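You operate a simulated robot arm through the tools that you are given. There is no shell and no other tool.

You are at the controls of a simulated robot arm. One attempt, no reset.

TASK
Stir the warm porridge smooth and pour milk to the bowl's blue line.
Fine: brown spoon, back on the blue mat after; milk from the cream jug, which goes back where it stood. Set down upright: cream jug. What is to be rubbed or washed off counts as gone when no trace of it is left.

It is judged by the outcome, as a careful person would: the job done as asked, and still so three seconds after it is handed in. It fails if anything else is knocked over, pushed out of place, dropped, spilled or broken.

THE ROBOT
A 6-joint arm with a two-finger parallel gripper, fixed in place. Base frame: the origin is at the foot of the arm, x ahead of it, y to its left, z up; the work surface is at about z = 90. Readings come in cm, rad, newtons and seconds.
With the tool pointing down near the work surface it reaches from about 24 to 64 cm from the base axis. Its first joint turns from -1.152 to 1.152 rad. Payload 2.7 kg.
The tool frame sits at the grasp point between the pads (the TCP): z along the fingers, y along the line on which they close. The tips reach 2.3 cm beyond it. Largest opening 9.4 cm; finger width 3.8, thickness 1; the body of the gripper, 5.4 by 9.6 cm, starts 3.9 cm behind the TCP.
Orientation is that of the tool frame in the base frame, as a unit quaternion [x, y, z, w]. With the fingers straight down and closing along the base's y, the tool's x points along the base's -x, its y along +y and its z along -z.

THE INTERFACE
- The arm moves only by the tool jog_arm. Its argument "commands" is one flat list of numbers, 7 for each row, row after row: the turn, a rotation vector about the tool's x, y, z in units of 90 degrees (1.0 is 90 degrees), then the shift along the tool's x, y, z in units of 200 mm (1.0 is 200 mm), then the closure, from 0 (fully open) to 1 (shut). In form: [ax, ay, az, dx, dy, dz, fingers, ax, ay, az, dx, dy, dz, fingers, ...]. A call has 1 to 20 rows; each row is the pose to reach, as a shift and turn from the pose commanded when the call began, along the tool's axes at that moment. A call with a number of a shift or a turn outside -1 to 1 is refused whole. Each row takes 0.2 s and may step no farther than 5 cm and 0.15 rad from the row before; otherwise, or with a gripper value out of range, the whole call is refused. Where a pose cannot be reached the arm comes as near as it can. A force on the tool above 40 N (or 10 N above the force at the start of the call, whichever is more), or a blocked arm, ends the call early, and 0.2 s more pass. Each finger travels about 4.5 cm/s and halts on what it meets, pressing with about 21 N; the grip force reading is that of the motor and also rises with nothing between the fingers. The clock runs only during rows and for 0.2 s after the last one: add rows that repeat a pose to give the fingers time. The reply holds the time, the measured pose of the TCP, the force on the tool along the base axes, the opening and the grip force, in the units named above and with some noise, with the torque about the TCP (base axes, N m) and any sound that the robot's microphone picked up.
- Cameras (640 x 400 px; columns grow to the right, rows downward): "scene" is fixed at [7.23, -42.57, 141.45]; the picture's right is [0.81, -0.58, 0.00], its down [-0.28, -0.39, -0.88] and it looks along [0.51, 0.71, -0.48] (base axes); focal length 250 px, centre (320, 200). "wrist" rides on the gripper at [8.6, 1.6, -7.5] in the tool frame; the picture's right is [-0.18, 0.98, 0.00], its down [-0.58, -0.11, -0.81] and it looks along [-0.79, -0.15, 0.59] (tool axes); focal length 243 px, centre (320, 200). There is no depth. A picture from a camera that has moved, and an enlarged one, comes with that camera's place and axes in the base frame and with its lens.
- get_image(camera): a new picture of that camera. No time passes.
- enlarge(camera, box): a new picture of the part [left, top, right, bottom] of that camera's present view, enlarged. No time passes.
- job_done(): hands the job in; it is judged then, once.

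Places have to be worked out from the pictures, the camera data and where the tool is seen. Open the gripper and draw the arm clear of the work before you hand the job in, unless the task says otherwise.

The tools are called as a command line: name --argument value ..., lists and objects as JSON in quotes. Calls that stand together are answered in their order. jog_arm: Moves the arm, as the interface text tells. Its arguments: {"type":"object","properties":{"commands":{"type":"array","items":{"type":"number"}}},"required":["commands"]} The other tools are called the same way: get_image (camera) takes a picture; enlarge (camera, box) takes an enlarged picture of a part of a camera's view; job_done () hands the job in.

At the start:

```text
clock: 0.0
tcp_pos: [32.01, -16.22, 126.22]
ee_rot: [0.0, 1.0, -0.001, 0.001]
contact_force: [-0.2, 0.2, -1.5]
torque: [0.01, -0.03, 0.02]
grip_width: 9.39
finger_force: 0.0
```

scene: 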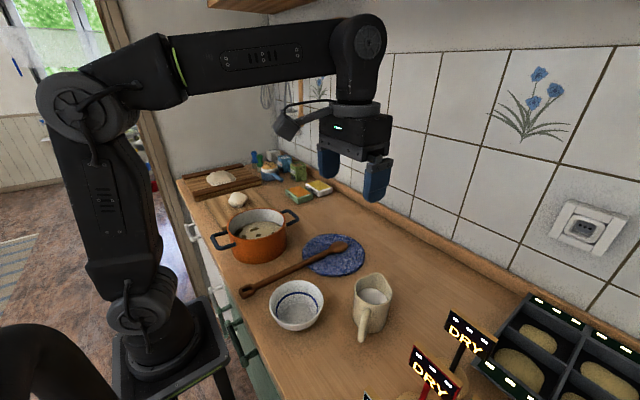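
wrist: 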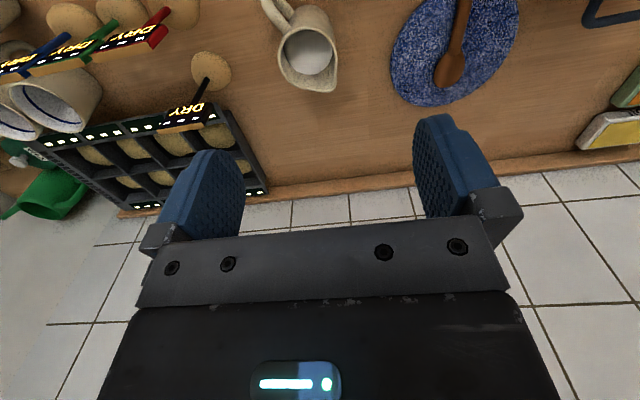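

I'll start by looking closer at the work area to identify the pot, bowl, spoon, jug and mat.

enlarge --camera "scene" --box '[200, 180, 440, 350]'

enlarge --camera "scene" --box '[340, 250, 640, 400]'

enlarge --camera "scene" --box '[180, 130, 340, 270]'

enlarge --camera "wrist" --box '[0, 0, 640, 220]'

```text
2.35 times, centred on (320, 265) of scene
camera zoom: at [7.23, -42.57, 141.45], right [0.81, -0.58, 0.0], down [-0.28, -0.39, -0.88], along [0.51, 0.71, -0.48], focal length 588 px, centre (320, 47)
```

zoom: 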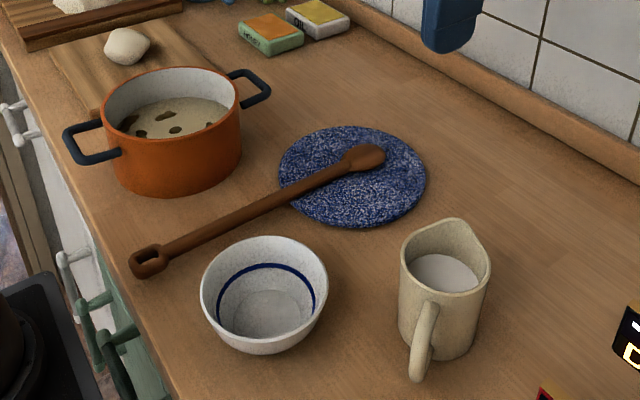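

```text
2.13 times, centred on (490, 325) of scene
camera zoom: at [7.23, -42.57, 141.45], right [0.81, -0.58, 0.0], down [-0.28, -0.39, -0.88], along [0.51, 0.71, -0.48], focal length 533 px, centre (-43, -67)
```

zoom: 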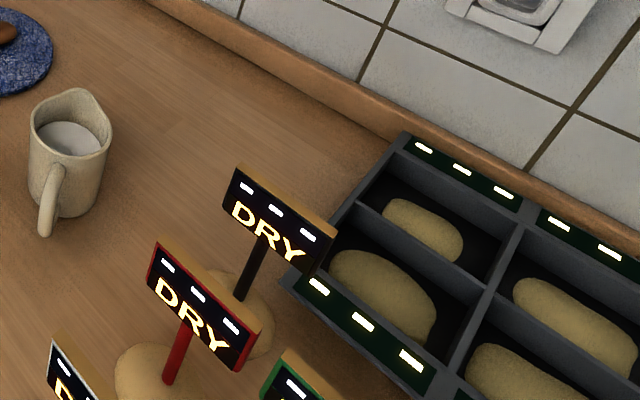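

```text
2.86 times, centred on (260, 200) of scene
camera zoom: at [7.23, -42.57, 141.45], right [0.81, -0.58, 0.0], down [-0.28, -0.39, -0.88], along [0.51, 0.71, -0.48], focal length 714 px, centre (491, 200)
```

zoom: 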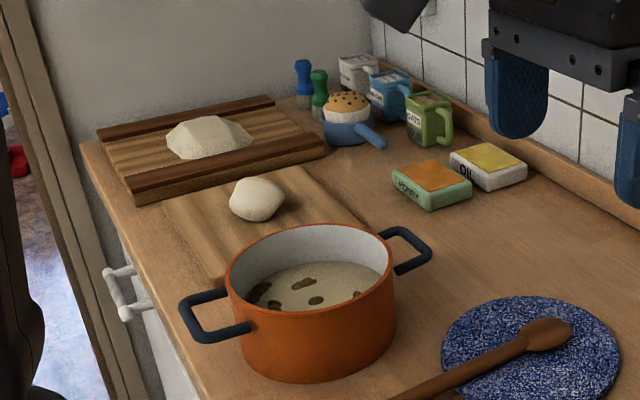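

```text
1.00 times, centred on (320, 110) of wrist (not enlarged: the box is as wide or as high as the picture)
camera zoom: at [23.43, -14.4, 133.53], right [0.18, 0.98, 0.0], down [0.58, -0.11, 0.81], along [0.79, -0.15, -0.59], focal length 243 px, centre (320, 290)
```

zoom: 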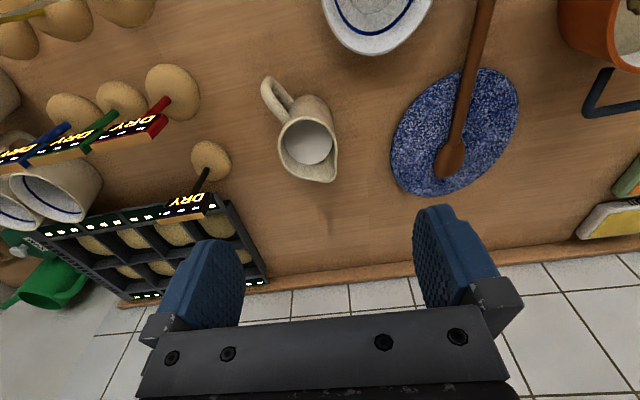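

The jug sits near (37, -19) with its spout toward +x/+y. The bowl is near (24, -11), the spoon lies along x at y≈3, and the pot is near (28, 19). I'll move left at a safe height while yawing the tool 90°, to test wrist range and see the pot and bowl from another angle.

jog_arm --commands '[0, 0, 0.0833, 0, 0.0833, 0, 0, 0, 0, 0.1667, 0, 0.1667, 0, 0, 0, 0, 0.25, 0, 0.25, 0, 0, 0, 0, 0.3333, 0, 0.3333, 0, 0, 0, 0, 0.4167, 0, 0.4167, 0, 0, 0, 0, 0.5, 0, 0.5, 0, 0, 0, 0, 0.5833, 0, 0.5833, 0, 0, 0, 0, 0.6667, 0, 0.6667, 0, 0, 0, 0, 0.75, 0, 0.75, 0, 0, 0, 0, 0.8333, 0, 0.8333, 0, 0, 0, 0, 0.9167, 0, 0.9167, 0, 0, 0, 0, 1, 0, 1, 0, 0]'

get_image --camera "wrist"

get_image --camera "scene"

```text
clock: 2.6
tcp_pos: [32.01, 3.89, 126.29]
ee_rot: [0.708, 0.706, -0.001, 0.001]
contact_force: [0.3, -1.0, -0.1]
torque: [0.03, 0.04, -0.03]
grip_width: 9.37
finger_force: 0.0
```

```text
taken
camera wrist: at [33.7, 12.66, 133.57], right [0.98, -0.19, 0.0], down [-0.11, -0.58, 0.81], along [-0.15, -0.79, -0.59], focal length 243 px, centre (320, 200)
```

wrist: 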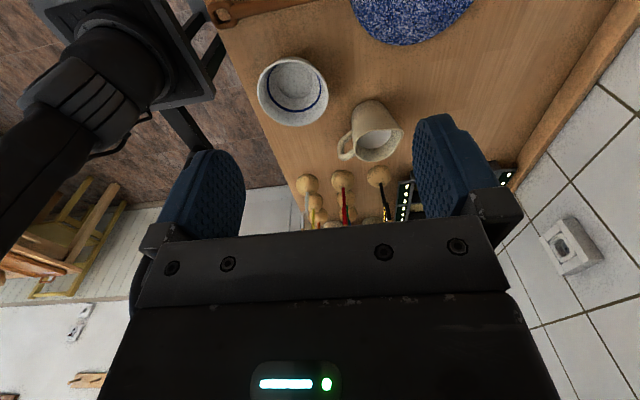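

```text
taken
```

scene: 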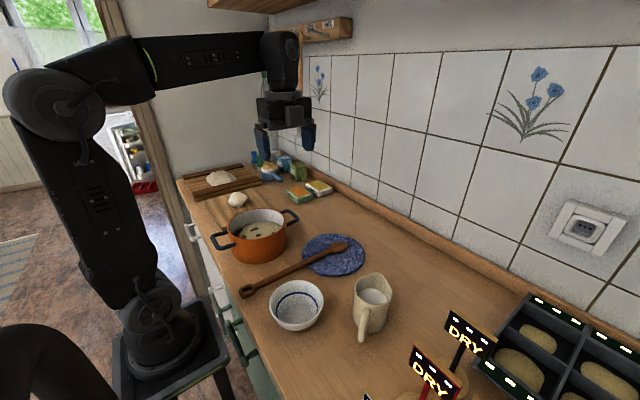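

The yaw works. Next I'll test the stirring pose with the gripper empty: TCP above the pot, fingers tilted 60° toward +y.

jog_arm --commands '[0, 0.0556, 0, 0.063, -0.0167, 0.046, 0, 0, 0.111, 0, 0.126, -0.0333, 0.092, 0, 0, 0.1667, 0, 0.189, -0.05, 0.1375, 0, 0, 0.2222, 0, 0.252, -0.0667, 0.183, 0, 0, 0.2778, 0, 0.315, -0.0833, 0.229, 0, 0, 0.3333, 0, 0.378, -0.1, 0.275, 0, 0, 0.3889, 0, 0.44, -0.1167, 0.321, 0, 0, 0.4444, 0, 0.503, -0.1333, 0.367, 0, 0, 0.5, 0, 0.566, -0.15, 0.4125, 0, 0, 0.5556, 0, 0.629, -0.1667, 0.458, 0, 0, 0.6111, 0, 0.692, -0.1833, 0.504, 0, 0, 0.6667, 0, 0.755, -0.2, 0.55, 0]'

get_image --camera "wrist"

get_image --camera "scene"

```text
clock: 5.2
tcp_pos: [27.95, 18.94, 115.23]
ee_rot: [0.613, 0.613, 0.354, -0.353]
contact_force: [0.1, 0.1, -0.5]
torque: [-0.03, -0.02, 0.03]
grip_width: 9.42
finger_force: 0.2
```

```text
taken
camera wrist: at [29.72, 17.02, 126.36], right [0.98, -0.09, -0.16], down [-0.11, -0.99, -0.1], along [-0.15, 0.12, -0.98], focal length 243 px, centre (320, 200)
```

wrist: 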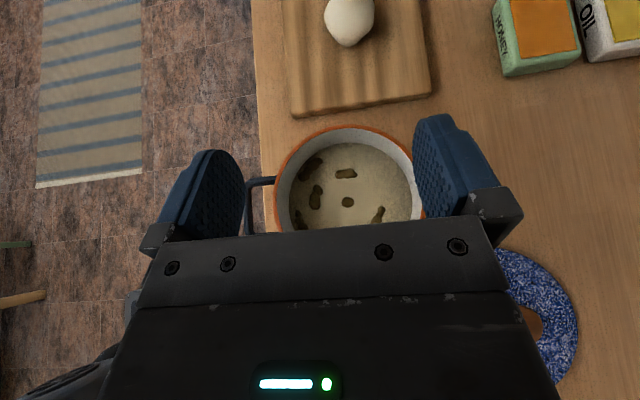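

```text
taken
```

scene: 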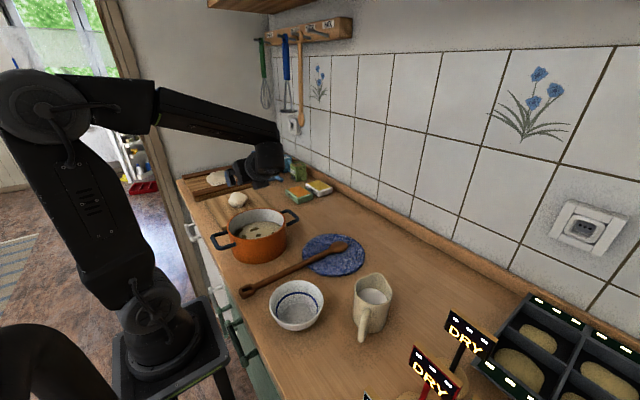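

The stirring pose is reachable. From above, the pot centre comes out at about (28.5, 20.7) with a rim radius of about 8.4, and the lumps are visible. Next I'll tilt back and go over the spoon to measure it.

jog_arm --commands '[0, -0.0556, 0, -0.009, 0.0083, -0.072, 0, 0, -0.111, 0, -0.0175, 0.0167, -0.144, 0, 0, -0.1667, 0, -0.026, 0.025, -0.216, 0, 0, -0.2222, 0, -0.035, 0.033, -0.288, 0, 0, -0.2778, 0, -0.044, 0.042, -0.36, 0, 0, -0.3333, 0, -0.0525, 0.05, -0.4315, 0, 0, -0.3889, 0, -0.061, 0.058, -0.503, 0, 0, -0.4444, 0, -0.07, 0.067, -0.575, 0, 0, -0.5, 0, -0.079, 0.075, -0.647, 0, 0, -0.5556, 0, -0.0875, 0.083, -0.719, 0, 0, -0.6111, 0, -0.096, 0.092, -0.791, 0, 0, -0.6667, 0, -0.105, 0.1, -0.863, 0]'

get_image --camera "wrist"

```text
clock: 7.8
tcp_pos: [30.06, 2.96, 121.95]
ee_rot: [0.707, 0.707, -0.002, 0.001]
contact_force: [0.3, -1.4, -0.3]
torque: [-0.01, 0.02, 0.0]
grip_width: 9.43
finger_force: 0.1
```

```text
taken
camera wrist: at [31.83, 11.83, 129.25], right [0.98, -0.18, 0.0], down [-0.11, -0.58, 0.81], along [-0.15, -0.79, -0.59], focal length 243 px, centre (320, 200)
```

wrist: 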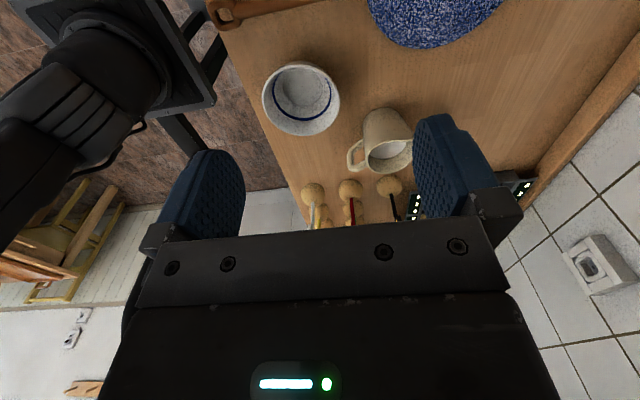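

The camera needs to be further to +y to see the whole spoon, so I'll shift 14 cm left.

jog_arm --commands '[0, 0, 0, 0.175, 0, 0, 0, 0, 0, 0, 0.35, 0, 0, 0, 0, 0, 0, 0.525, 0, 0, 0, 0, 0, 0, 0.7, 0, 0, 0]'

get_image --camera "wrist"

enlarge --camera "wrist" --box '[200, 0, 520, 200]'

```text
clock: 8.8
tcp_pos: [30.19, 17.11, 122.01]
ee_rot: [0.708, 0.707, 0.001, 0.002]
contact_force: [0.4, -0.2, 0.0]
torque: [0.0, 0.03, 0.01]
grip_width: 9.37
finger_force: 0.1
```

```text
taken
camera wrist: at [31.82, 25.82, 129.27], right [0.98, -0.18, 0.0], down [-0.11, -0.58, 0.81], along [-0.15, -0.79, -0.59], focal length 243 px, centre (320, 200)
```

wrist: 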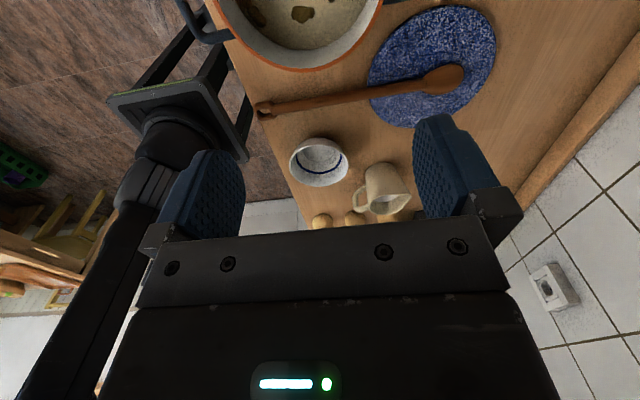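

```text
2.00 times, centred on (360, 100) of wrist
camera zoom: at [31.82, 25.82, 129.27], right [0.98, -0.18, 0.0], down [-0.11, -0.58, 0.81], along [-0.15, -0.79, -0.59], focal length 485 px, centre (240, 400)
```

zoom: 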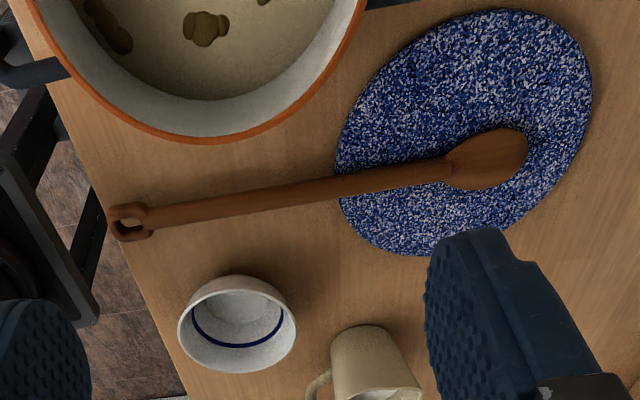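

The spoon runs from x≈16 to x≈50 at y≈3, with the handle about 1.7 cm wide. I'll grasp the handle at x≈30. I'll yaw back and come down to z≈104 above it with the fingers half closed, so the bowl stays clear.

jog_arm --commands '[0, 0, -0.0833, -0.059, -0.001, 0.075, 0.2, 0, 0, -0.1667, -0.118, -0.002, 0.15, 0.45, 0, 0, -0.25, -0.177, -0.003, 0.225, 0.45, 0, 0, -0.3333, -0.236, -0.004, 0.3, 0.45, 0, 0, -0.4167, -0.295, -0.005, 0.375, 0.45, 0, 0, -0.5, -0.354, -0.005, 0.45, 0.45, 0, 0, -0.5833, -0.413, -0.006, 0.525, 0.45, 0, 0, -0.6667, -0.472, -0.007, 0.6, 0.45, 0, 0, -0.75, -0.531, -0.007, 0.675, 0.45, 0, 0, -0.8333, -0.59, -0.008, 0.75, 0.45, 0, 0, -0.9167, -0.649, -0.009, 0.825, 0.45, 0, 0, -1, -0.708, -0.0095, 0.9, 0.45]'

get_image --camera "wrist"

enlarge --camera "scene" --box '[200, 180, 440, 350]'

```text
clock: 11.4
tcp_pos: [29.93, 2.64, 104.02]
ee_rot: [0.0, 1.0, -0.001, 0.002]
contact_force: [0.3, -0.9, 0.0]
torque: [-0.01, 0.01, 0.01]
grip_width: 5.17
finger_force: 0.1
```

```text
taken
camera wrist: at [21.3, 4.41, 111.37], right [0.18, 0.98, 0.0], down [0.58, -0.11, 0.81], along [0.79, -0.15, -0.59], focal length 243 px, centre (320, 200)
```

wrist: 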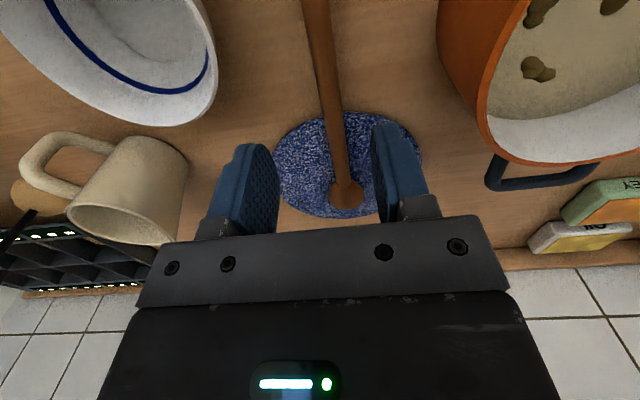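

```text
2.35 times, centred on (320, 265) of scene
camera zoom: at [7.23, -42.57, 141.45], right [0.81, -0.58, 0.0], down [-0.28, -0.39, -0.88], along [0.51, 0.71, -0.48], focal length 588 px, centre (320, 47)
```

zoom: 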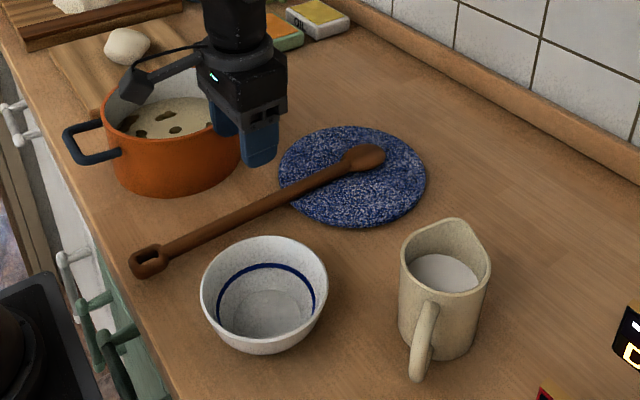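

The handle centre is at y≈3.2 for x≈30. I'll shift +0.55 cm in y and descend to z≈92.8, leaving the tips about 0.5 cm above the table.

jog_arm --commands '[0, 0, 0, 0, 0.028, 0.1, 0.45, 0, 0, 0, 0, 0.028, 0.2, 0.45, 0, 0, 0, 0, 0.028, 0.3, 0.45, 0, 0, 0, 0, 0.028, 0.4, 0.45, 0, 0, 0, 0, 0.028, 0.48, 0.45, 0, 0, 0, 0, 0.028, 0.53, 0.45, 0, 0, 0, 0, 0.028, 0.561, 0.45, 0, 0, 0, 0, 0.028, 0.561, 0.45]'

get_image --camera "wrist"

enlarge --camera "scene" --box '[200, 180, 440, 350]'

```text
clock: 13.2
tcp_pos: [29.98, 3.15, 92.63]
ee_rot: [0.0, 1.0, 0.0, 0.001]
contact_force: [0.2, 0.6, 0.0]
torque: [0.0, 0.01, 0.01]
grip_width: 5.17
finger_force: 0.0
```

```text
taken
camera wrist: at [21.36, 5.0, 100.03], right [0.18, 0.98, 0.0], down [0.58, -0.11, 0.81], along [0.79, -0.15, -0.59], focal length 243 px, centre (320, 200)
```

wrist: 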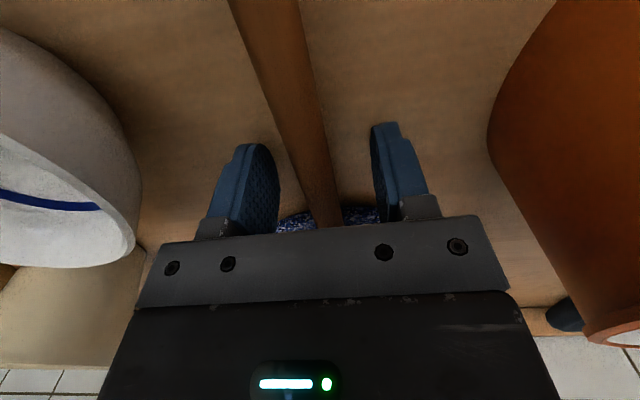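

```text
2.35 times, centred on (320, 265) of scene
camera zoom: at [7.23, -42.57, 141.45], right [0.81, -0.58, 0.0], down [-0.28, -0.39, -0.88], along [0.51, 0.71, -0.48], focal length 588 px, centre (320, 47)
```

zoom: 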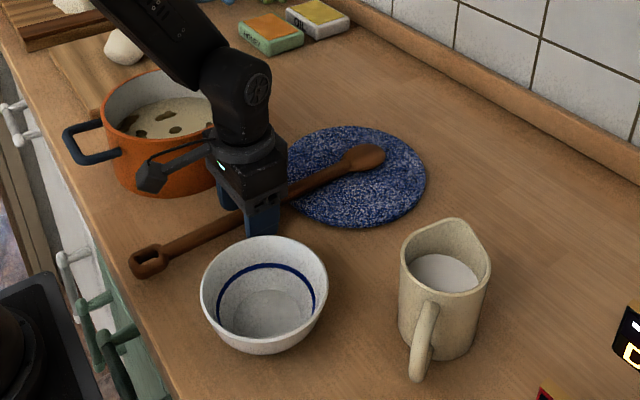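

The handle is between the fingers, and the bowl and pot are clear. I'll close on it.

jog_arm --commands '[0, 0, 0, 0, 0, 0, 0.7, 0, 0, 0, 0, 0, 0, 0.85, 0, 0, 0, 0, 0, 0, 1, 0, 0, 0, 0, 0, 0, 1, 0, 0, 0, 0, 0, 0, 1, 0, 0, 0, 0, 0, 0, 1]'

```text
clock: 14.6
tcp_pos: [29.9, 3.36, 92.64]
ee_rot: [0.0, 1.0, -0.001, 0.0]
contact_force: [-1.3, 0.8, 0.0]
torque: [-0.04, 0.01, -0.01]
grip_width: 1.72
finger_force: 21.4
```

Gripped at 1.72 cm. I'll lift straight up slowly and check.

jog_arm --commands '[0, 0, 0, 0, 0, -0.05, 1, 0, 0, 0, 0, 0, -0.1, 1, 0, 0, 0, 0, 0, -0.15, 1, 0, 0, 0, 0, 0, -0.25, 1, 0, 0, 0, 0, 0, -0.35, 1, 0, 0, 0, 0, 0, -0.45, 1, 0, 0, 0, 0, 0, -0.55, 1, 0, 0, 0, 0, 0, -0.65, 1, 0, 0, 0, 0, 0, -0.75, 1, 0, 0, 0, 0, 0, -0.85, 1, 0, 0, 0, 0, 0, -0.95, 1, 0, 0, 0, 0, 0, -1, 1, 0, 0, 0, 0, 0, -1, 1]'

get_image --camera "scene"

get_image --camera "wrist"

```text
clock: 17.4
tcp_pos: [29.86, 3.17, 112.75]
ee_rot: [-0.001, 1.0, -0.001, 0.001]
contact_force: [0.5, -0.6, -0.2]
torque: [-0.03, 0.02, 0.01]
grip_width: 0.01
finger_force: 20.8
```

```text
taken
```

scene: 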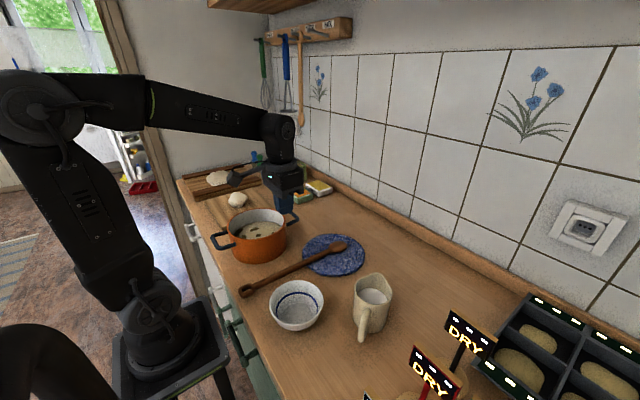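

```text
taken
camera wrist: at [21.32, 5.01, 120.05], right [0.18, 0.98, 0.0], down [0.58, -0.11, 0.81], along [0.79, -0.15, -0.59], focal length 243 px, centre (320, 200)
```

wrist: 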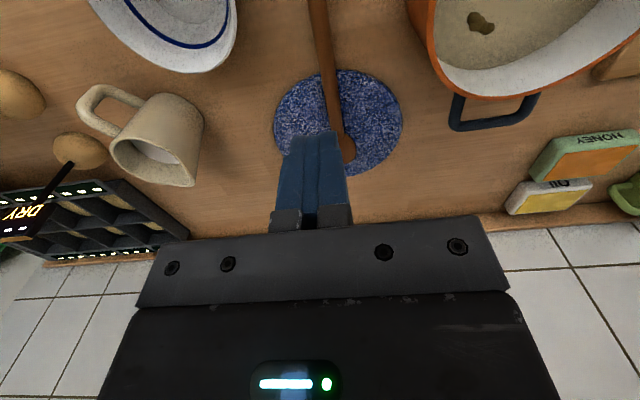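

The fingers slipped off because the tips only caught the upper edge of the handle, and the spoon is still in place. I'll reopen, go back and regrip lower, watching for table contact.

jog_arm --commands '[0, 0, 0, 0, 0, 0.05, 0.6, 0, 0, 0, 0, 0, 0.1, 0.5, 0, 0, 0, 0, 0, 0.2, 0.5, 0, 0, 0, 0, 0, 0.35, 0.5, 0, 0, 0, 0, 0, 0.5, 0.5, 0, 0, 0, 0, 0, 0.65, 0.5, 0, 0, 0, 0, 0, 0.8, 0.5, 0, 0, 0, 0, 0, 0.9, 0.5, 0, 0, 0, 0, 0, 0.96, 0.5, 0, 0, 0, 0, 0, 0.985, 0.5, 0, 0, 0, 0, 0, 0.985, 0.5]'

get_image --camera "wrist"

```text
clock: 19.8
tcp_pos: [29.83, 3.2, 93.15]
ee_rot: [0.0, 1.0, -0.001, 0.0]
contact_force: [-0.3, -0.2, -0.9]
torque: [-0.01, -0.03, -0.04]
grip_width: 4.71
finger_force: 0.1
```

```text
taken
camera wrist: at [21.34, 4.92, 100.41], right [0.18, 0.98, 0.0], down [0.58, -0.11, 0.81], along [0.79, -0.15, -0.59], focal length 243 px, centre (320, 200)
```

wrist: 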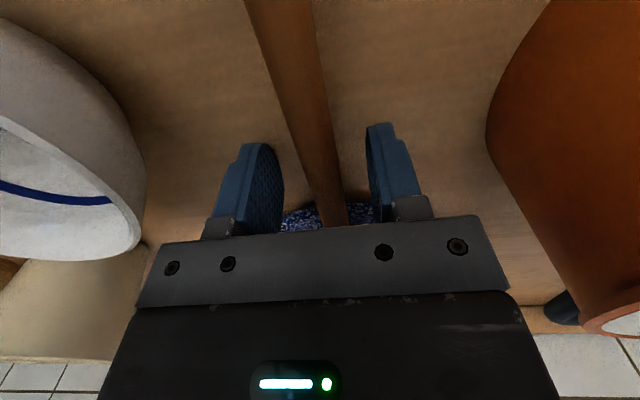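

I'll ease down in millimetre steps, watching the vertical force.

jog_arm --commands '[0, 0, 0, 0, 0, 0.015, 0.5, 0, 0, 0, 0, 0, 0.025, 0.5, 0, 0, 0, 0, 0, 0.035, 0.5, 0, 0, 0, 0, 0, 0.042, 0.5, 0, 0, 0, 0, 0, 0.042, 0.5]'

```text
clock: 21.0
tcp_pos: [29.95, 3.26, 92.28]
ee_rot: [0.0, 1.0, -0.001, 0.0]
contact_force: [-3.0, 0.0, 5.3]
torque: [0.12, 0.1, 0.08]
grip_width: 4.66
finger_force: 0.1
```

Light table contact (5 N), so the tips are right at the surface. I'll back off half a millimetre, close, and lift a little to test.

jog_arm --commands '[0, 0, 0, 0, 0, -0.004, 0.6, 0, 0, 0, 0, 0, -0.004, 0.75, 0, 0, 0, 0, 0, -0.004, 0.9, 0, 0, 0, 0, 0, -0.004, 1, 0, 0, 0, 0, 0, -0.004, 1, 0, 0, 0, 0, 0, -0.004, 1, 0, 0, 0, 0, 0, -0.004, 1]'

jog_arm --commands '[0, 0, 0, 0, 0, -0.02, 1, 0, 0, 0, 0, 0, -0.04, 1, 0, 0, 0, 0, 0, -0.06, 1, 0, 0, 0, 0, 0, -0.08, 1, 0, 0, 0, 0, 0, -0.1, 1]'

enlarge --camera "scene" --box '[200, 180, 440, 350]'

```text
clock: 22.6
tcp_pos: [29.81, 3.31, 92.45]
ee_rot: [0.0, 1.0, 0.0, 0.001]
contact_force: [0.1, 0.2, 0.0]
torque: [0.02, 0.01, -0.01]
grip_width: 1.68
finger_force: 20.8
```

```text
clock: 23.8
tcp_pos: [29.79, 3.26, 94.35]
ee_rot: [0.0, 1.0, -0.001, 0.001]
contact_force: [-0.1, 0.4, -0.6]
torque: [0.01, 0.03, 0.01]
grip_width: 1.72
finger_force: 21.1
```

```text
2.35 times, centred on (320, 265) of scene
camera zoom: at [7.23, -42.57, 141.45], right [0.81, -0.58, 0.0], down [-0.28, -0.39, -0.88], along [0.51, 0.71, -0.48], focal length 588 px, centre (320, 47)
```

zoom: 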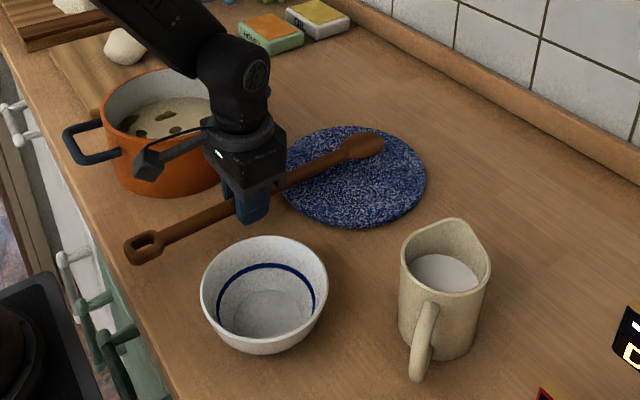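

The spoon is lifted and held level. I'll continue up another 20 cm at a moderate speed.

jog_arm --commands '[0, 0, 0, 0, 0, -0.05, 1, 0, 0, 0, 0, 0, -0.12, 1, 0, 0, 0, 0, 0, -0.2, 1, 0, 0, 0, 0, 0, -0.28, 1, 0, 0, 0, 0, 0, -0.36, 1, 0, 0, 0, 0, 0, -0.44, 1, 0, 0, 0, 0, 0, -0.52, 1, 0, 0, 0, 0, 0, -0.6, 1, 0, 0, 0, 0, 0, -0.68, 1, 0, 0, 0, 0, 0, -0.76, 1, 0, 0, 0, 0, 0, -0.84, 1, 0, 0, 0, 0, 0, -0.92, 1, 0, 0, 0, 0, 0, -0.97, 1, 0, 0, 0, 0, 0, -1, 1]'

jog_arm --commands '[0, 0, 0, 0, 0.03, -0.05, 1, 0, 0, 0, 0, 0.08, -0.12, 1, 0, 0, 0, 0, 0.15, -0.2, 1, 0, 0, 0, 0, 0.22, -0.28, 1, 0, 0, 0, 0, 0.3, -0.36, 1, 0, 0, 0, 0, 0.38, -0.44, 1, 0, 0, 0, 0, 0.46, -0.5, 1, 0, 0, 0, 0, 0.54, -0.53, 1, 0, 0, 0, 0, 0.62, -0.55, 1, 0, 0, 0, 0, 0.7, -0.55, 1, 0, 0, 0, 0, 0.78, -0.55, 1, 0, 0, 0, 0, 0.86, -0.55, 1, 0, 0, 0, 0, 0.92, -0.55, 1, 0, 0, 0, 0, 0.95, -0.55, 1]'

get_image --camera "scene"

get_image --camera "wrist"

```text
clock: 26.8
tcp_pos: [29.81, 3.27, 114.28]
ee_rot: [0.0, 1.0, -0.002, 0.001]
contact_force: [-0.3, -0.9, -0.5]
torque: [-0.02, 0.02, -0.01]
grip_width: 1.7
finger_force: 21.0
```

```text
clock: 29.8
tcp_pos: [30.0, 22.44, 125.35]
ee_rot: [-0.001, 1.0, -0.001, 0.001]
contact_force: [0.5, 1.0, -0.9]
torque: [0.01, 0.03, 0.03]
grip_width: 1.71
finger_force: 20.9
```

```text
taken
```

scene: 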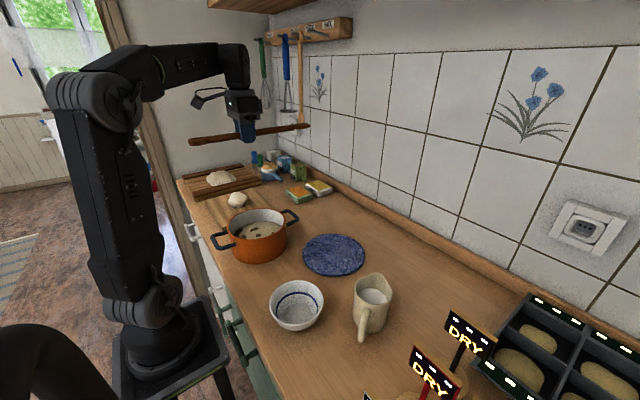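

```text
taken
camera wrist: at [21.3, 24.18, 132.59], right [0.18, 0.98, 0.0], down [0.58, -0.11, 0.81], along [0.79, -0.15, -0.59], focal length 243 px, centre (320, 200)
```

wrist: 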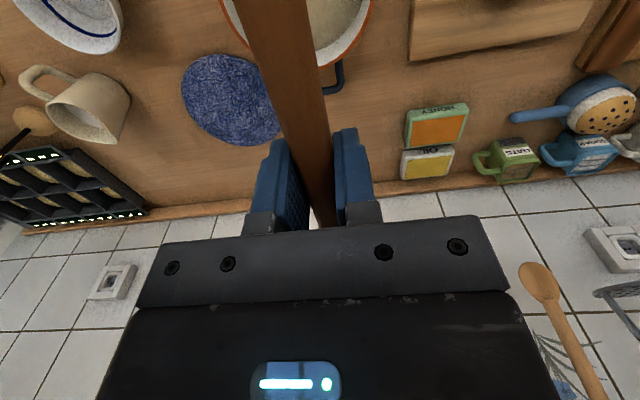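

The spoon is firmly held. I'll yaw −90° in place so the head points to −y.

jog_arm --commands '[0, 0, 0.04, 0, 0, 0, 1, 0, 0, 0.1, 0, 0, 0, 1, 0, 0, 0.17, 0, 0, 0, 1, 0, 0, 0.24, 0, 0, 0, 1, 0, 0, 0.31, 0, 0, 0, 1, 0, 0, 0.38, 0, 0, 0, 1, 0, 0, 0.45, 0, 0, 0, 1, 0, 0, 0.52, 0, 0, 0, 1, 0, 0, 0.59, 0, 0, 0, 1, 0, 0, 0.66, 0, 0, 0, 1, 0, 0, 0.73, 0, 0, 0, 1, 0, 0, 0.8, 0, 0, 0, 1, 0, 0, 0.87, 0, 0, 0, 1, 0, 0, 0.93, 0, 0, 0, 1, 0, 0, 0.97, 0, 0, 0, 1, 0, 0, 1, 0, 0, 0, 1]'

get_image --camera "scene"

```text
clock: 33.2
tcp_pos: [29.95, 22.27, 125.22]
ee_rot: [0.708, 0.706, 0.0, 0.0]
contact_force: [0.5, -0.1, -0.8]
torque: [0.04, -0.04, -0.03]
grip_width: 1.69
finger_force: 20.9
```

```text
taken
```

scene: 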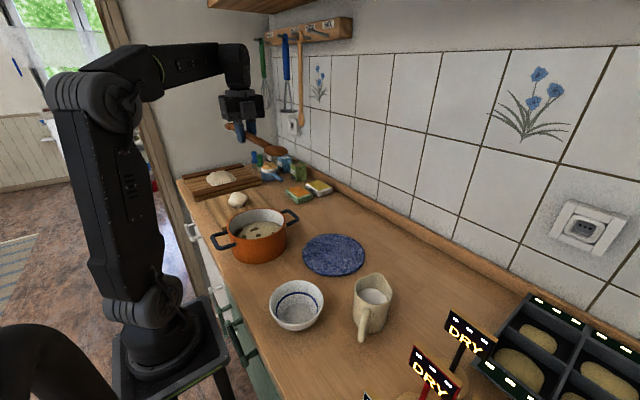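

Next I'll tilt 80° so the spoon hangs nearly vertical, head at z≈105, above the pot centre.

jog_arm --commands '[0, 0.03, 0, 0, -0.005, 0, 1, 0, 0.08, 0, 0, -0.01, 0, 1, 0, 0.14, 0, 0, -0.015, 0, 1, 0, 0.2, 0, 0, -0.02, 0, 1, 0, 0.26, 0, 0.005, -0.025, 0, 1, 0, 0.32, 0, 0.005, -0.03, 0, 1, 0, 0.38, 0, 0.01, -0.035, 0, 1, 0, 0.44, 0, 0.01, -0.04, 0, 1, 0, 0.5, 0, 0.01, -0.045, 0, 1, 0, 0.56, 0, 0.015, -0.05, 0, 1, 0, 0.62, 0, 0.015, -0.055, 0, 1, 0, 0.68, 0, 0.015, -0.06, 0, 1, 0, 0.74, 0, 0.02, -0.065, 0, 1, 0, 0.8, 0, 0.02, -0.07, 0, 1, 0, 0.85, 0, 0.02, -0.075, 0, 1, 0, 0.889, 0, 0.02, -0.075, 0, 1]'

get_image --camera "scene"

get_image --camera "wrist"

enlarge --camera "scene" --box '[180, 110, 340, 270]'

```text
clock: 36.6
tcp_pos: [28.22, 22.84, 125.29]
ee_rot: [0.542, 0.542, 0.454, -0.454]
contact_force: [0.1, -0.2, -0.8]
torque: [0.02, 0.0, -0.02]
grip_width: 1.69
finger_force: 20.7
```

```text
taken
```

scene: 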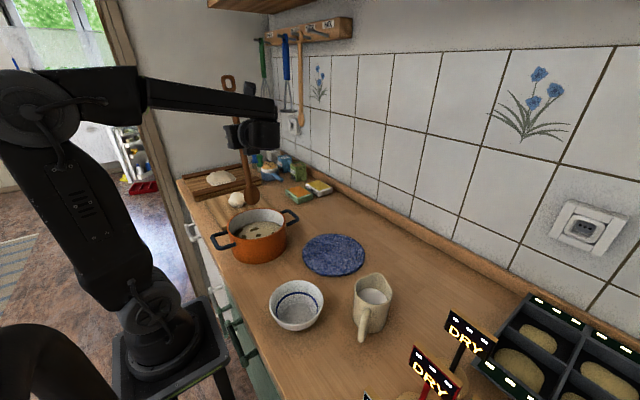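

```text
taken
camera wrist: at [29.98, 17.03, 134.98], right [0.98, -0.03, -0.18], down [-0.11, -0.9, -0.43], along [-0.15, 0.44, -0.88], focal length 243 px, centre (320, 200)
```

wrist: 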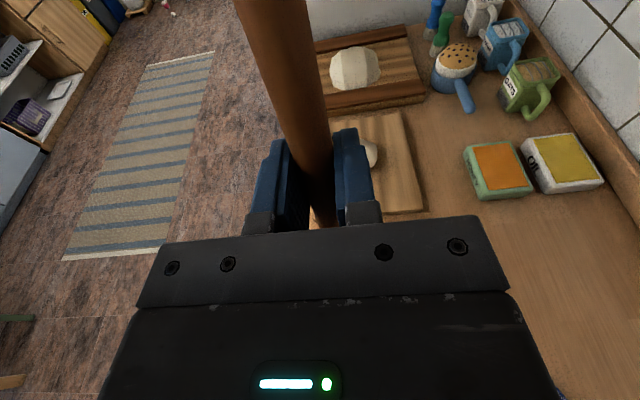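

```text
2.50 times, centred on (260, 190) of scene
camera zoom: at [7.23, -42.57, 141.45], right [0.81, -0.58, 0.0], down [-0.28, -0.39, -0.88], along [0.51, 0.71, -0.48], focal length 624 px, centre (470, 225)
```

zoom: 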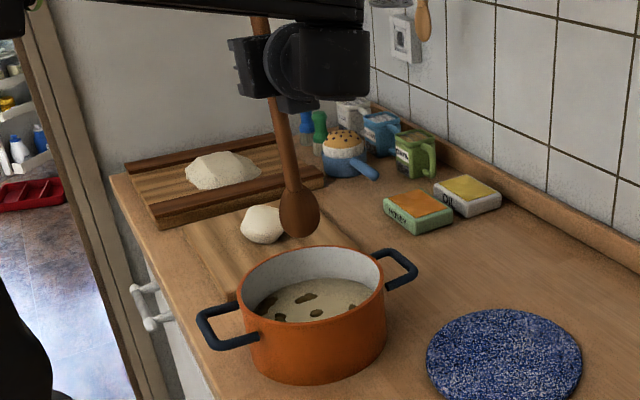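

The head tip is where I predicted, (28.2, 20.9, 105). I'll lower it vertically into the porridge to about z≈92.3 and watch the force.

jog_arm --commands '[0, 0, 0, -0.05, 0, 0.009, 1, 0, 0, 0, -0.12, 0, 0.021, 1, 0, 0, 0, -0.2, 0, 0.035, 1, 0, 0, 0, -0.28, 0, 0.049, 1, 0, 0, 0, -0.36, 0, 0.063, 1, 0, 0, 0, -0.43, 0, 0.076, 1, 0, 0, 0, -0.49, 0, 0.086, 1, 0, 0, 0, -0.54, 0, 0.095, 1, 0, 0, 0, -0.58, 0, 0.102, 1, 0, 0, 0, -0.61, 0, 0.108, 1, 0, 0, 0, -0.625, 0, 0.11, 1]'

enlarge --camera "scene" --box '[180, 110, 340, 270]'

get_image --camera "wrist"

```text
clock: 39.0
tcp_pos: [28.36, 22.6, 112.58]
ee_rot: [0.542, 0.542, 0.454, -0.454]
contact_force: [0.6, 0.2, 0.2]
torque: [0.0, -0.01, 0.04]
grip_width: 1.69
finger_force: 21.7
```

```text
2.50 times, centred on (260, 190) of scene
camera zoom: at [7.23, -42.57, 141.45], right [0.81, -0.58, 0.0], down [-0.28, -0.39, -0.88], along [0.51, 0.71, -0.48], focal length 624 px, centre (470, 225)
```

zoom: 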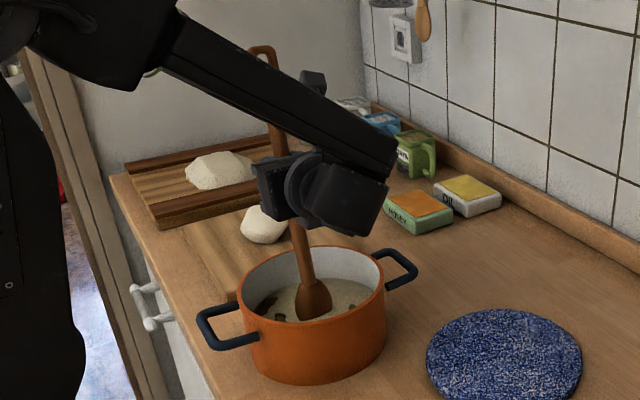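

```text
taken
camera wrist: at [30.05, 17.09, 122.26], right [0.98, -0.03, -0.18], down [-0.11, -0.9, -0.43], along [-0.15, 0.44, -0.88], focal length 243 px, centre (320, 200)
```

wrist: 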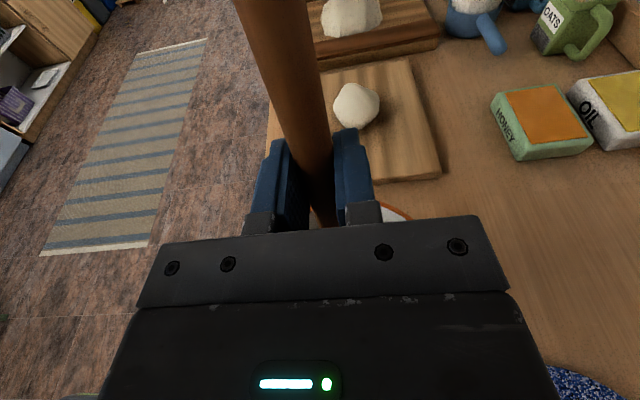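

No contact yet, and the porridge surface looks to be around z≈93.3. I'll lower the tip another 1 cm in small steps.

jog_arm --commands '[0, 0, 0, -0.015, 0, 0.003, 1, 0, 0, 0, -0.03, 0, 0.005, 1, 0, 0, 0, -0.04, 0, 0.007, 1, 0, 0, 0, -0.05, 0, 0.009, 1]'

enlarge --camera "scene" --box '[200, 170, 320, 270]'

```text
clock: 40.0
tcp_pos: [28.47, 22.69, 111.47]
ee_rot: [0.542, 0.543, 0.454, -0.454]
contact_force: [0.2, -0.9, 0.0]
torque: [0.01, 0.0, 0.03]
grip_width: 1.7
finger_force: 20.8
```

```text
4.00 times, centred on (260, 220) of scene
camera zoom: at [7.23, -42.57, 141.45], right [0.81, -0.58, 0.0], down [-0.28, -0.39, -0.88], along [0.51, 0.71, -0.48], focal length 999 px, centre (560, 120)
```

zoom: 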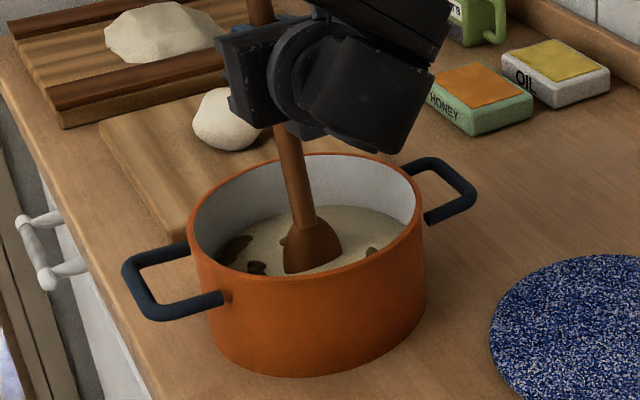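

The head is in the porridge with no load yet. I'll do a first gentle stirring circle of radius 3 cm, then check the grip and the lumps.

jog_arm --commands '[0, 0, 0, 0, 0.05, 0, 1, 0, 0, 0, 0, 0.1, 0, 1, 0, 0, 0, 0, 0.15, 0, 1, 0, 0, 0, 0.0106, 0.1371, 0.0601, 1, 0, 0, 0, 0.0194, 0.1004, 0.1098, 1, 0, 0, 0, 0.0248, 0.0464, 0.1405, 1, 0, 0, 0, 0.026, -0.0158, 0.147, 1, 0, 0, 0, 0.0226, -0.075, 0.128, 1, 0, 0, 0, 0.0153, -0.1214, 0.0869, 1, 0, 0, 0, 0.0054, -0.1467, 0.0307, 1, 0, 0, 0, -0.0054, -0.1467, -0.0307, 1, 0, 0, 0, -0.0153, -0.1214, -0.0869, 1, 0, 0, 0, -0.0226, -0.075, -0.128, 1, 0, 0, 0, -0.026, -0.0158, -0.147, 1, 0, 0, 0, -0.0248, 0.0464, -0.1405, 1, 0, 0, 0, -0.0194, 0.1004, -0.1098, 1, 0, 0, 0, -0.0106, 0.1371, -0.0601, 1, 0, 0, 0, 0, 0.15, 0, 1]'

enlarge --camera "scene" --box '[200, 170, 320, 270]'

```text
clock: 43.8
tcp_pos: [31.15, 22.85, 111.5]
ee_rot: [0.542, 0.542, 0.454, -0.454]
contact_force: [0.9, 0.5, -0.1]
torque: [-0.01, -0.01, 0.03]
grip_width: 1.68
finger_force: 20.4
```

```text
4.00 times, centred on (260, 220) of scene
camera zoom: at [7.23, -42.57, 141.45], right [0.81, -0.58, 0.0], down [-0.28, -0.39, -0.88], along [0.51, 0.71, -0.48], focal length 999 px, centre (560, 120)
```

zoom: 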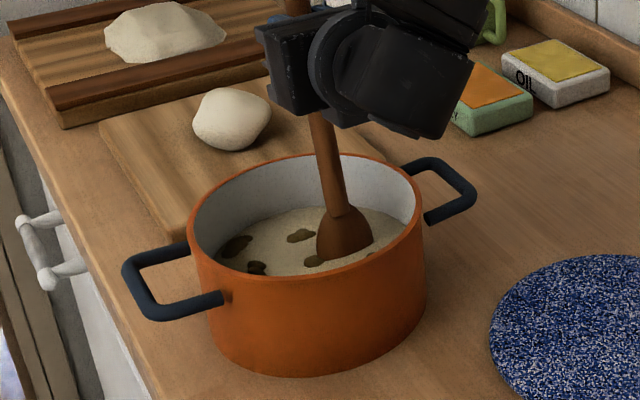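

The grip is solid, but the lumps are still there. Next, a wider ellipse closer to the wall (4.7 × 5.2 cm).

jog_arm --commands '[0, 0, 0, 0, 0.04, 0, 1, 0, 0, 0, 0, 0.085, 0, 1, 0, 0, 0, 0.0184, 0.0648, 0.1042, 1, 0, 0, 0, 0.0336, 0.0072, 0.1903, 1, 0, 0, 0, 0.043, -0.0774, 0.2436, 1, 0, 0, 0, 0.045, -0.1747, 0.2548, 1, 0, 0, 0, 0.0391, -0.2675, 0.2218, 1, 0, 0, 0, 0.0266, -0.3401, 0.1506, 1, 0, 0, 0, 0.0094, -0.3798, 0.0533, 1, 0, 0, 0, -0.0094, -0.3798, -0.0533, 1, 0, 0, 0, -0.0266, -0.3401, -0.1506, 1, 0, 0, 0, -0.0391, -0.2675, -0.2218, 1, 0, 0, 0, -0.045, -0.1747, -0.2548, 1, 0, 0, 0, -0.043, -0.0774, -0.2436, 1, 0, 0, 0, -0.0336, 0.0072, -0.1903, 1, 0, 0, 0, -0.0184, 0.0648, -0.1042, 1, 0, 0, 0, 0, 0.085, 0, 1]'

enlarge --camera "scene" --box '[200, 170, 320, 270]'

```text
clock: 47.4
tcp_pos: [32.96, 22.81, 111.32]
ee_rot: [0.542, 0.543, 0.454, -0.453]
contact_force: [-0.1, 0.2, -0.3]
torque: [-0.03, 0.01, -0.02]
grip_width: 1.69
finger_force: 21.5
```

```text
4.00 times, centred on (260, 220) of scene
camera zoom: at [7.23, -42.57, 141.45], right [0.81, -0.58, 0.0], down [-0.28, -0.39, -0.88], along [0.51, 0.71, -0.48], focal length 999 px, centre (560, 120)
```

zoom: 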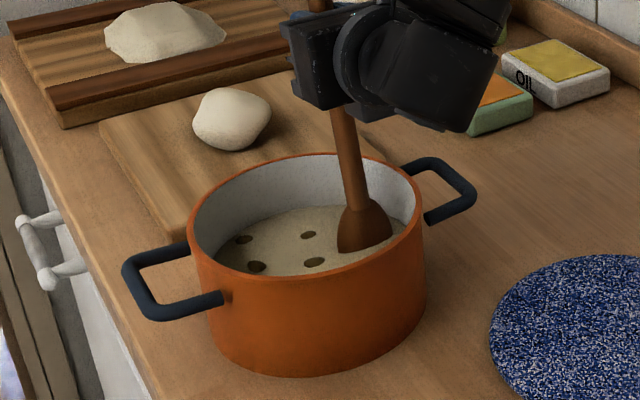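

The lumps have clearly shrunk. I'll keep stirring with another wide loop.

jog_arm --commands '[0, 0, 0, 0.0184, -0.0202, 0.1042, 1, 0, 0, 0, 0.0336, -0.0778, 0.1903, 1, 0, 0, 0, 0.043, -0.1624, 0.2436, 1, 0, 0, 0, 0.045, -0.2597, 0.2548, 1, 0, 0, 0, 0.0391, -0.3525, 0.2218, 1, 0, 0, 0, 0.0266, -0.4251, 0.1506, 1, 0, 0, 0, 0.0094, -0.4648, 0.0533, 1, 0, 0, 0, -0.0094, -0.4648, -0.0533, 1, 0, 0, 0, -0.0266, -0.4251, -0.1506, 1, 0, 0, 0, -0.0391, -0.3525, -0.2218, 1, 0, 0, 0, -0.045, -0.2597, -0.2548, 1, 0, 0, 0, -0.043, -0.1624, -0.2436, 1, 0, 0, 0, -0.0336, -0.0778, -0.1903, 1, 0, 0, 0, -0.0184, -0.0202, -0.1042, 1, 0, 0, 0, 0, 0, 0, 1]'

enlarge --camera "scene" --box '[200, 170, 320, 270]'

```text
clock: 50.6
tcp_pos: [33.04, 22.89, 111.64]
ee_rot: [0.541, 0.542, 0.454, -0.454]
contact_force: [-0.4, -0.7, -0.4]
torque: [-0.04, 0.0, 0.0]
grip_width: 1.68
finger_force: 20.8
```

```text
4.00 times, centred on (260, 220) of scene
camera zoom: at [7.23, -42.57, 141.45], right [0.81, -0.58, 0.0], down [-0.28, -0.39, -0.88], along [0.51, 0.71, -0.48], focal length 999 px, centre (560, 120)
```

zoom: 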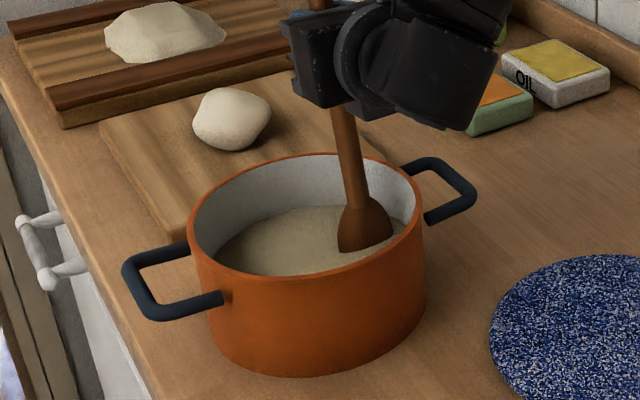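

The lumps are gone from view. I'll do one more loop for certainty, ending at the pot centre.

jog_arm --commands '[0, 0, 0, 0.0184, -0.0202, 0.1042, 1, 0, 0, 0, 0.0336, -0.0778, 0.1903, 1, 0, 0, 0, 0.043, -0.1624, 0.2436, 1, 0, 0, 0, 0.045, -0.2597, 0.2548, 1, 0, 0, 0, 0.0391, -0.3525, 0.2218, 1, 0, 0, 0, 0.0266, -0.4251, 0.1506, 1, 0, 0, 0, 0.0094, -0.4648, 0.0533, 1, 0, 0, 0, -0.0094, -0.4648, -0.0533, 1, 0, 0, 0, -0.0266, -0.4251, -0.1506, 1, 0, 0, 0, -0.0391, -0.3525, -0.2218, 1, 0, 0, 0, -0.045, -0.2597, -0.2548, 1, 0, 0, 0, -0.043, -0.1624, -0.2436, 1, 0, 0, 0, -0.0336, -0.0778, -0.1903, 1, 0, 0, 0, -0.0184, -0.0202, -0.1042, 1, 0, 0, 0, 0, -0.06, 0, 1, 0, 0, 0, 0, -0.12, 0, 1, 0, 0, 0, 0, -0.18, 0, 1, 0, 0, 0, 0, -0.235, 0, 1, 0, 0, 0, 0, -0.235, 0, 1]'

```text
clock: 54.6
tcp_pos: [28.1, 22.72, 111.6]
ee_rot: [0.541, 0.542, 0.454, -0.454]
contact_force: [0.2, 1.1, -0.7]
torque: [0.02, -0.03, -0.01]
grip_width: 1.68
finger_force: 21.1
```

I'll raise the spoon vertically out, let it hang over the pot briefly, and look for drips and lumps.

jog_arm --commands '[0, 0, 0, 0.03, 0, -0.005, 1, 0, 0, 0, 0.08, 0, -0.014, 1, 0, 0, 0, 0.14, 0, -0.025, 1, 0, 0, 0, 0.2, 0, -0.035, 1, 0, 0, 0, 0.27, 0, -0.048, 1, 0, 0, 0, 0.34, 0, -0.06, 1, 0, 0, 0, 0.41, 0, -0.072, 1, 0, 0, 0, 0.48, 0, -0.085, 1, 0, 0, 0, 0.55, 0, -0.097, 1, 0, 0, 0, 0.62, 0, -0.109, 1, 0, 0, 0, 0.675, 0, -0.119, 1, 0, 0, 0, 0.675, 0, -0.119, 1, 0, 0, 0, 0.675, 0, -0.119, 1, 0, 0, 0, 0.675, 0, -0.119, 1, 0, 0, 0, 0.675, 0, -0.119, 1, 0, 0, 0, 0.675, 0, -0.119, 1, 0, 0, 0, 0.675, 0, -0.119, 1, 0, 0, 0, 0.675, 0, -0.119, 1]'

enlarge --camera "scene" --box '[180, 120, 340, 270]'

```text
clock: 58.4
tcp_pos: [28.34, 22.81, 125.34]
ee_rot: [0.542, 0.542, 0.454, -0.454]
contact_force: [0.2, 0.3, -0.2]
torque: [-0.05, 0.01, 0.01]
grip_width: 1.7
finger_force: 21.2
```

```text
2.67 times, centred on (260, 195) of scene
camera zoom: at [7.23, -42.57, 141.45], right [0.81, -0.58, 0.0], down [-0.28, -0.39, -0.88], along [0.51, 0.71, -0.48], focal length 666 px, centre (480, 213)
```

zoom: 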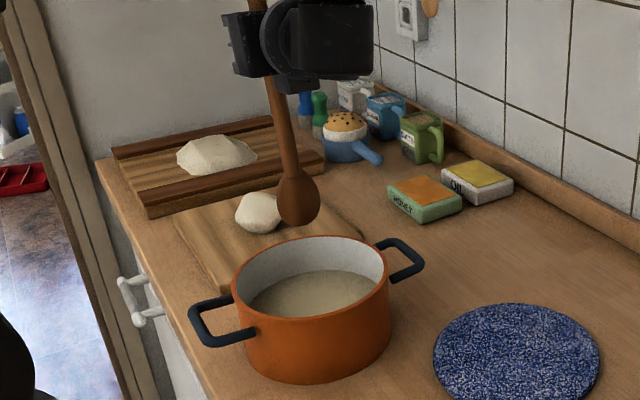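

The porridge is smooth and the spoon clean. Now to return it: first untilt back to level.

jog_arm --commands '[0, -0.03, 0, 0, 0.005, 0, 1, 0, -0.08, 0, 0, 0.01, 0, 1, 0, -0.14, 0, 0, 0.015, 0, 1, 0, -0.2, 0, 0, 0.02, 0, 1, 0, -0.26, 0, 0, 0.025, 0, 1, 0, -0.32, 0, 0, 0.03, 0, 1, 0, -0.38, 0, 0, 0.035, 0, 1, 0, -0.44, 0, 0, 0.04, 0, 1, 0, -0.5, 0, 0, 0.045, 0, 1, 0, -0.56, 0, 0, 0.05, 0, 1, 0, -0.62, 0, 0, 0.055, 0, 1, 0, -0.68, 0, 0, 0.06, 0, 1, 0, -0.74, 0, 0, 0.065, 0, 1, 0, -0.8, 0, 0, 0.07, 0, 1, 0, -0.85, 0, 0, 0.075, 0, 1, 0, -0.889, 0, 0, 0.08, 0, 1]'

jog_arm --commands '[0, 0, -0.04, 0, 0, 0, 1, 0, 0, -0.1, 0, 0, 0, 1, 0, 0, -0.17, 0, 0, 0, 1, 0, 0, -0.24, 0, 0, 0, 1, 0, 0, -0.31, 0, 0, 0, 1, 0, 0, -0.38, 0, 0, 0, 1, 0, 0, -0.45, 0, 0, 0, 1, 0, 0, -0.52, 0, 0, 0, 1, 0, 0, -0.59, 0, 0, 0, 1, 0, 0, -0.66, 0, 0, 0, 1, 0, 0, -0.73, 0, 0, 0, 1, 0, 0, -0.8, 0, 0, 0, 1, 0, 0, -0.87, 0, 0, 0, 1, 0, 0, -0.93, 0, 0, 0, 1, 0, 0, -0.97, 0, 0, 0, 1, 0, 0, -1, 0, 0, 0, 1]'

get_image --camera "scene"

get_image --camera "wrist"

```text
clock: 61.8
tcp_pos: [29.98, 22.8, 125.21]
ee_rot: [0.707, 0.708, 0.0, 0.002]
contact_force: [-0.6, -0.5, -1.1]
torque: [0.04, -0.01, -0.03]
grip_width: 1.7
finger_force: 20.9
```

```text
clock: 65.2
tcp_pos: [30.04, 22.66, 125.21]
ee_rot: [-0.001, 1.0, -0.001, 0.001]
contact_force: [-0.4, 0.0, -0.8]
torque: [-0.03, 0.05, 0.03]
grip_width: 1.69
finger_force: 21.2
```

```text
taken
```

scene: 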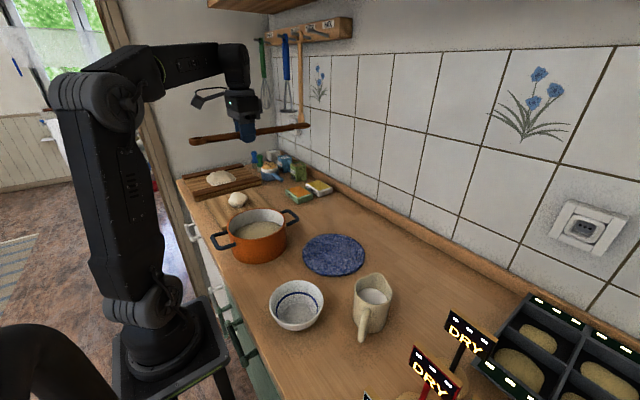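

```text
taken
camera wrist: at [21.42, 24.46, 132.63], right [0.18, 0.98, 0.0], down [0.58, -0.11, 0.81], along [0.79, -0.15, -0.59], focal length 243 px, centre (320, 200)
```

wrist: 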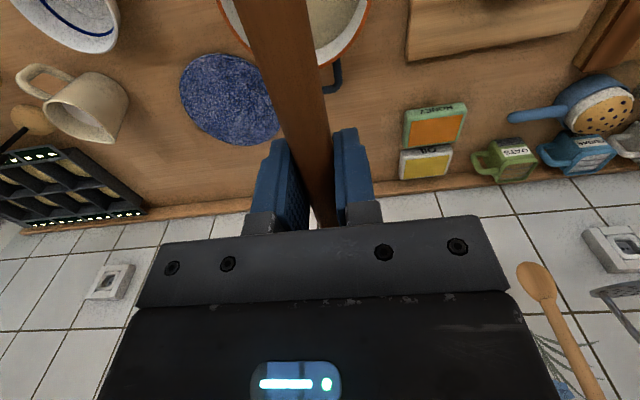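

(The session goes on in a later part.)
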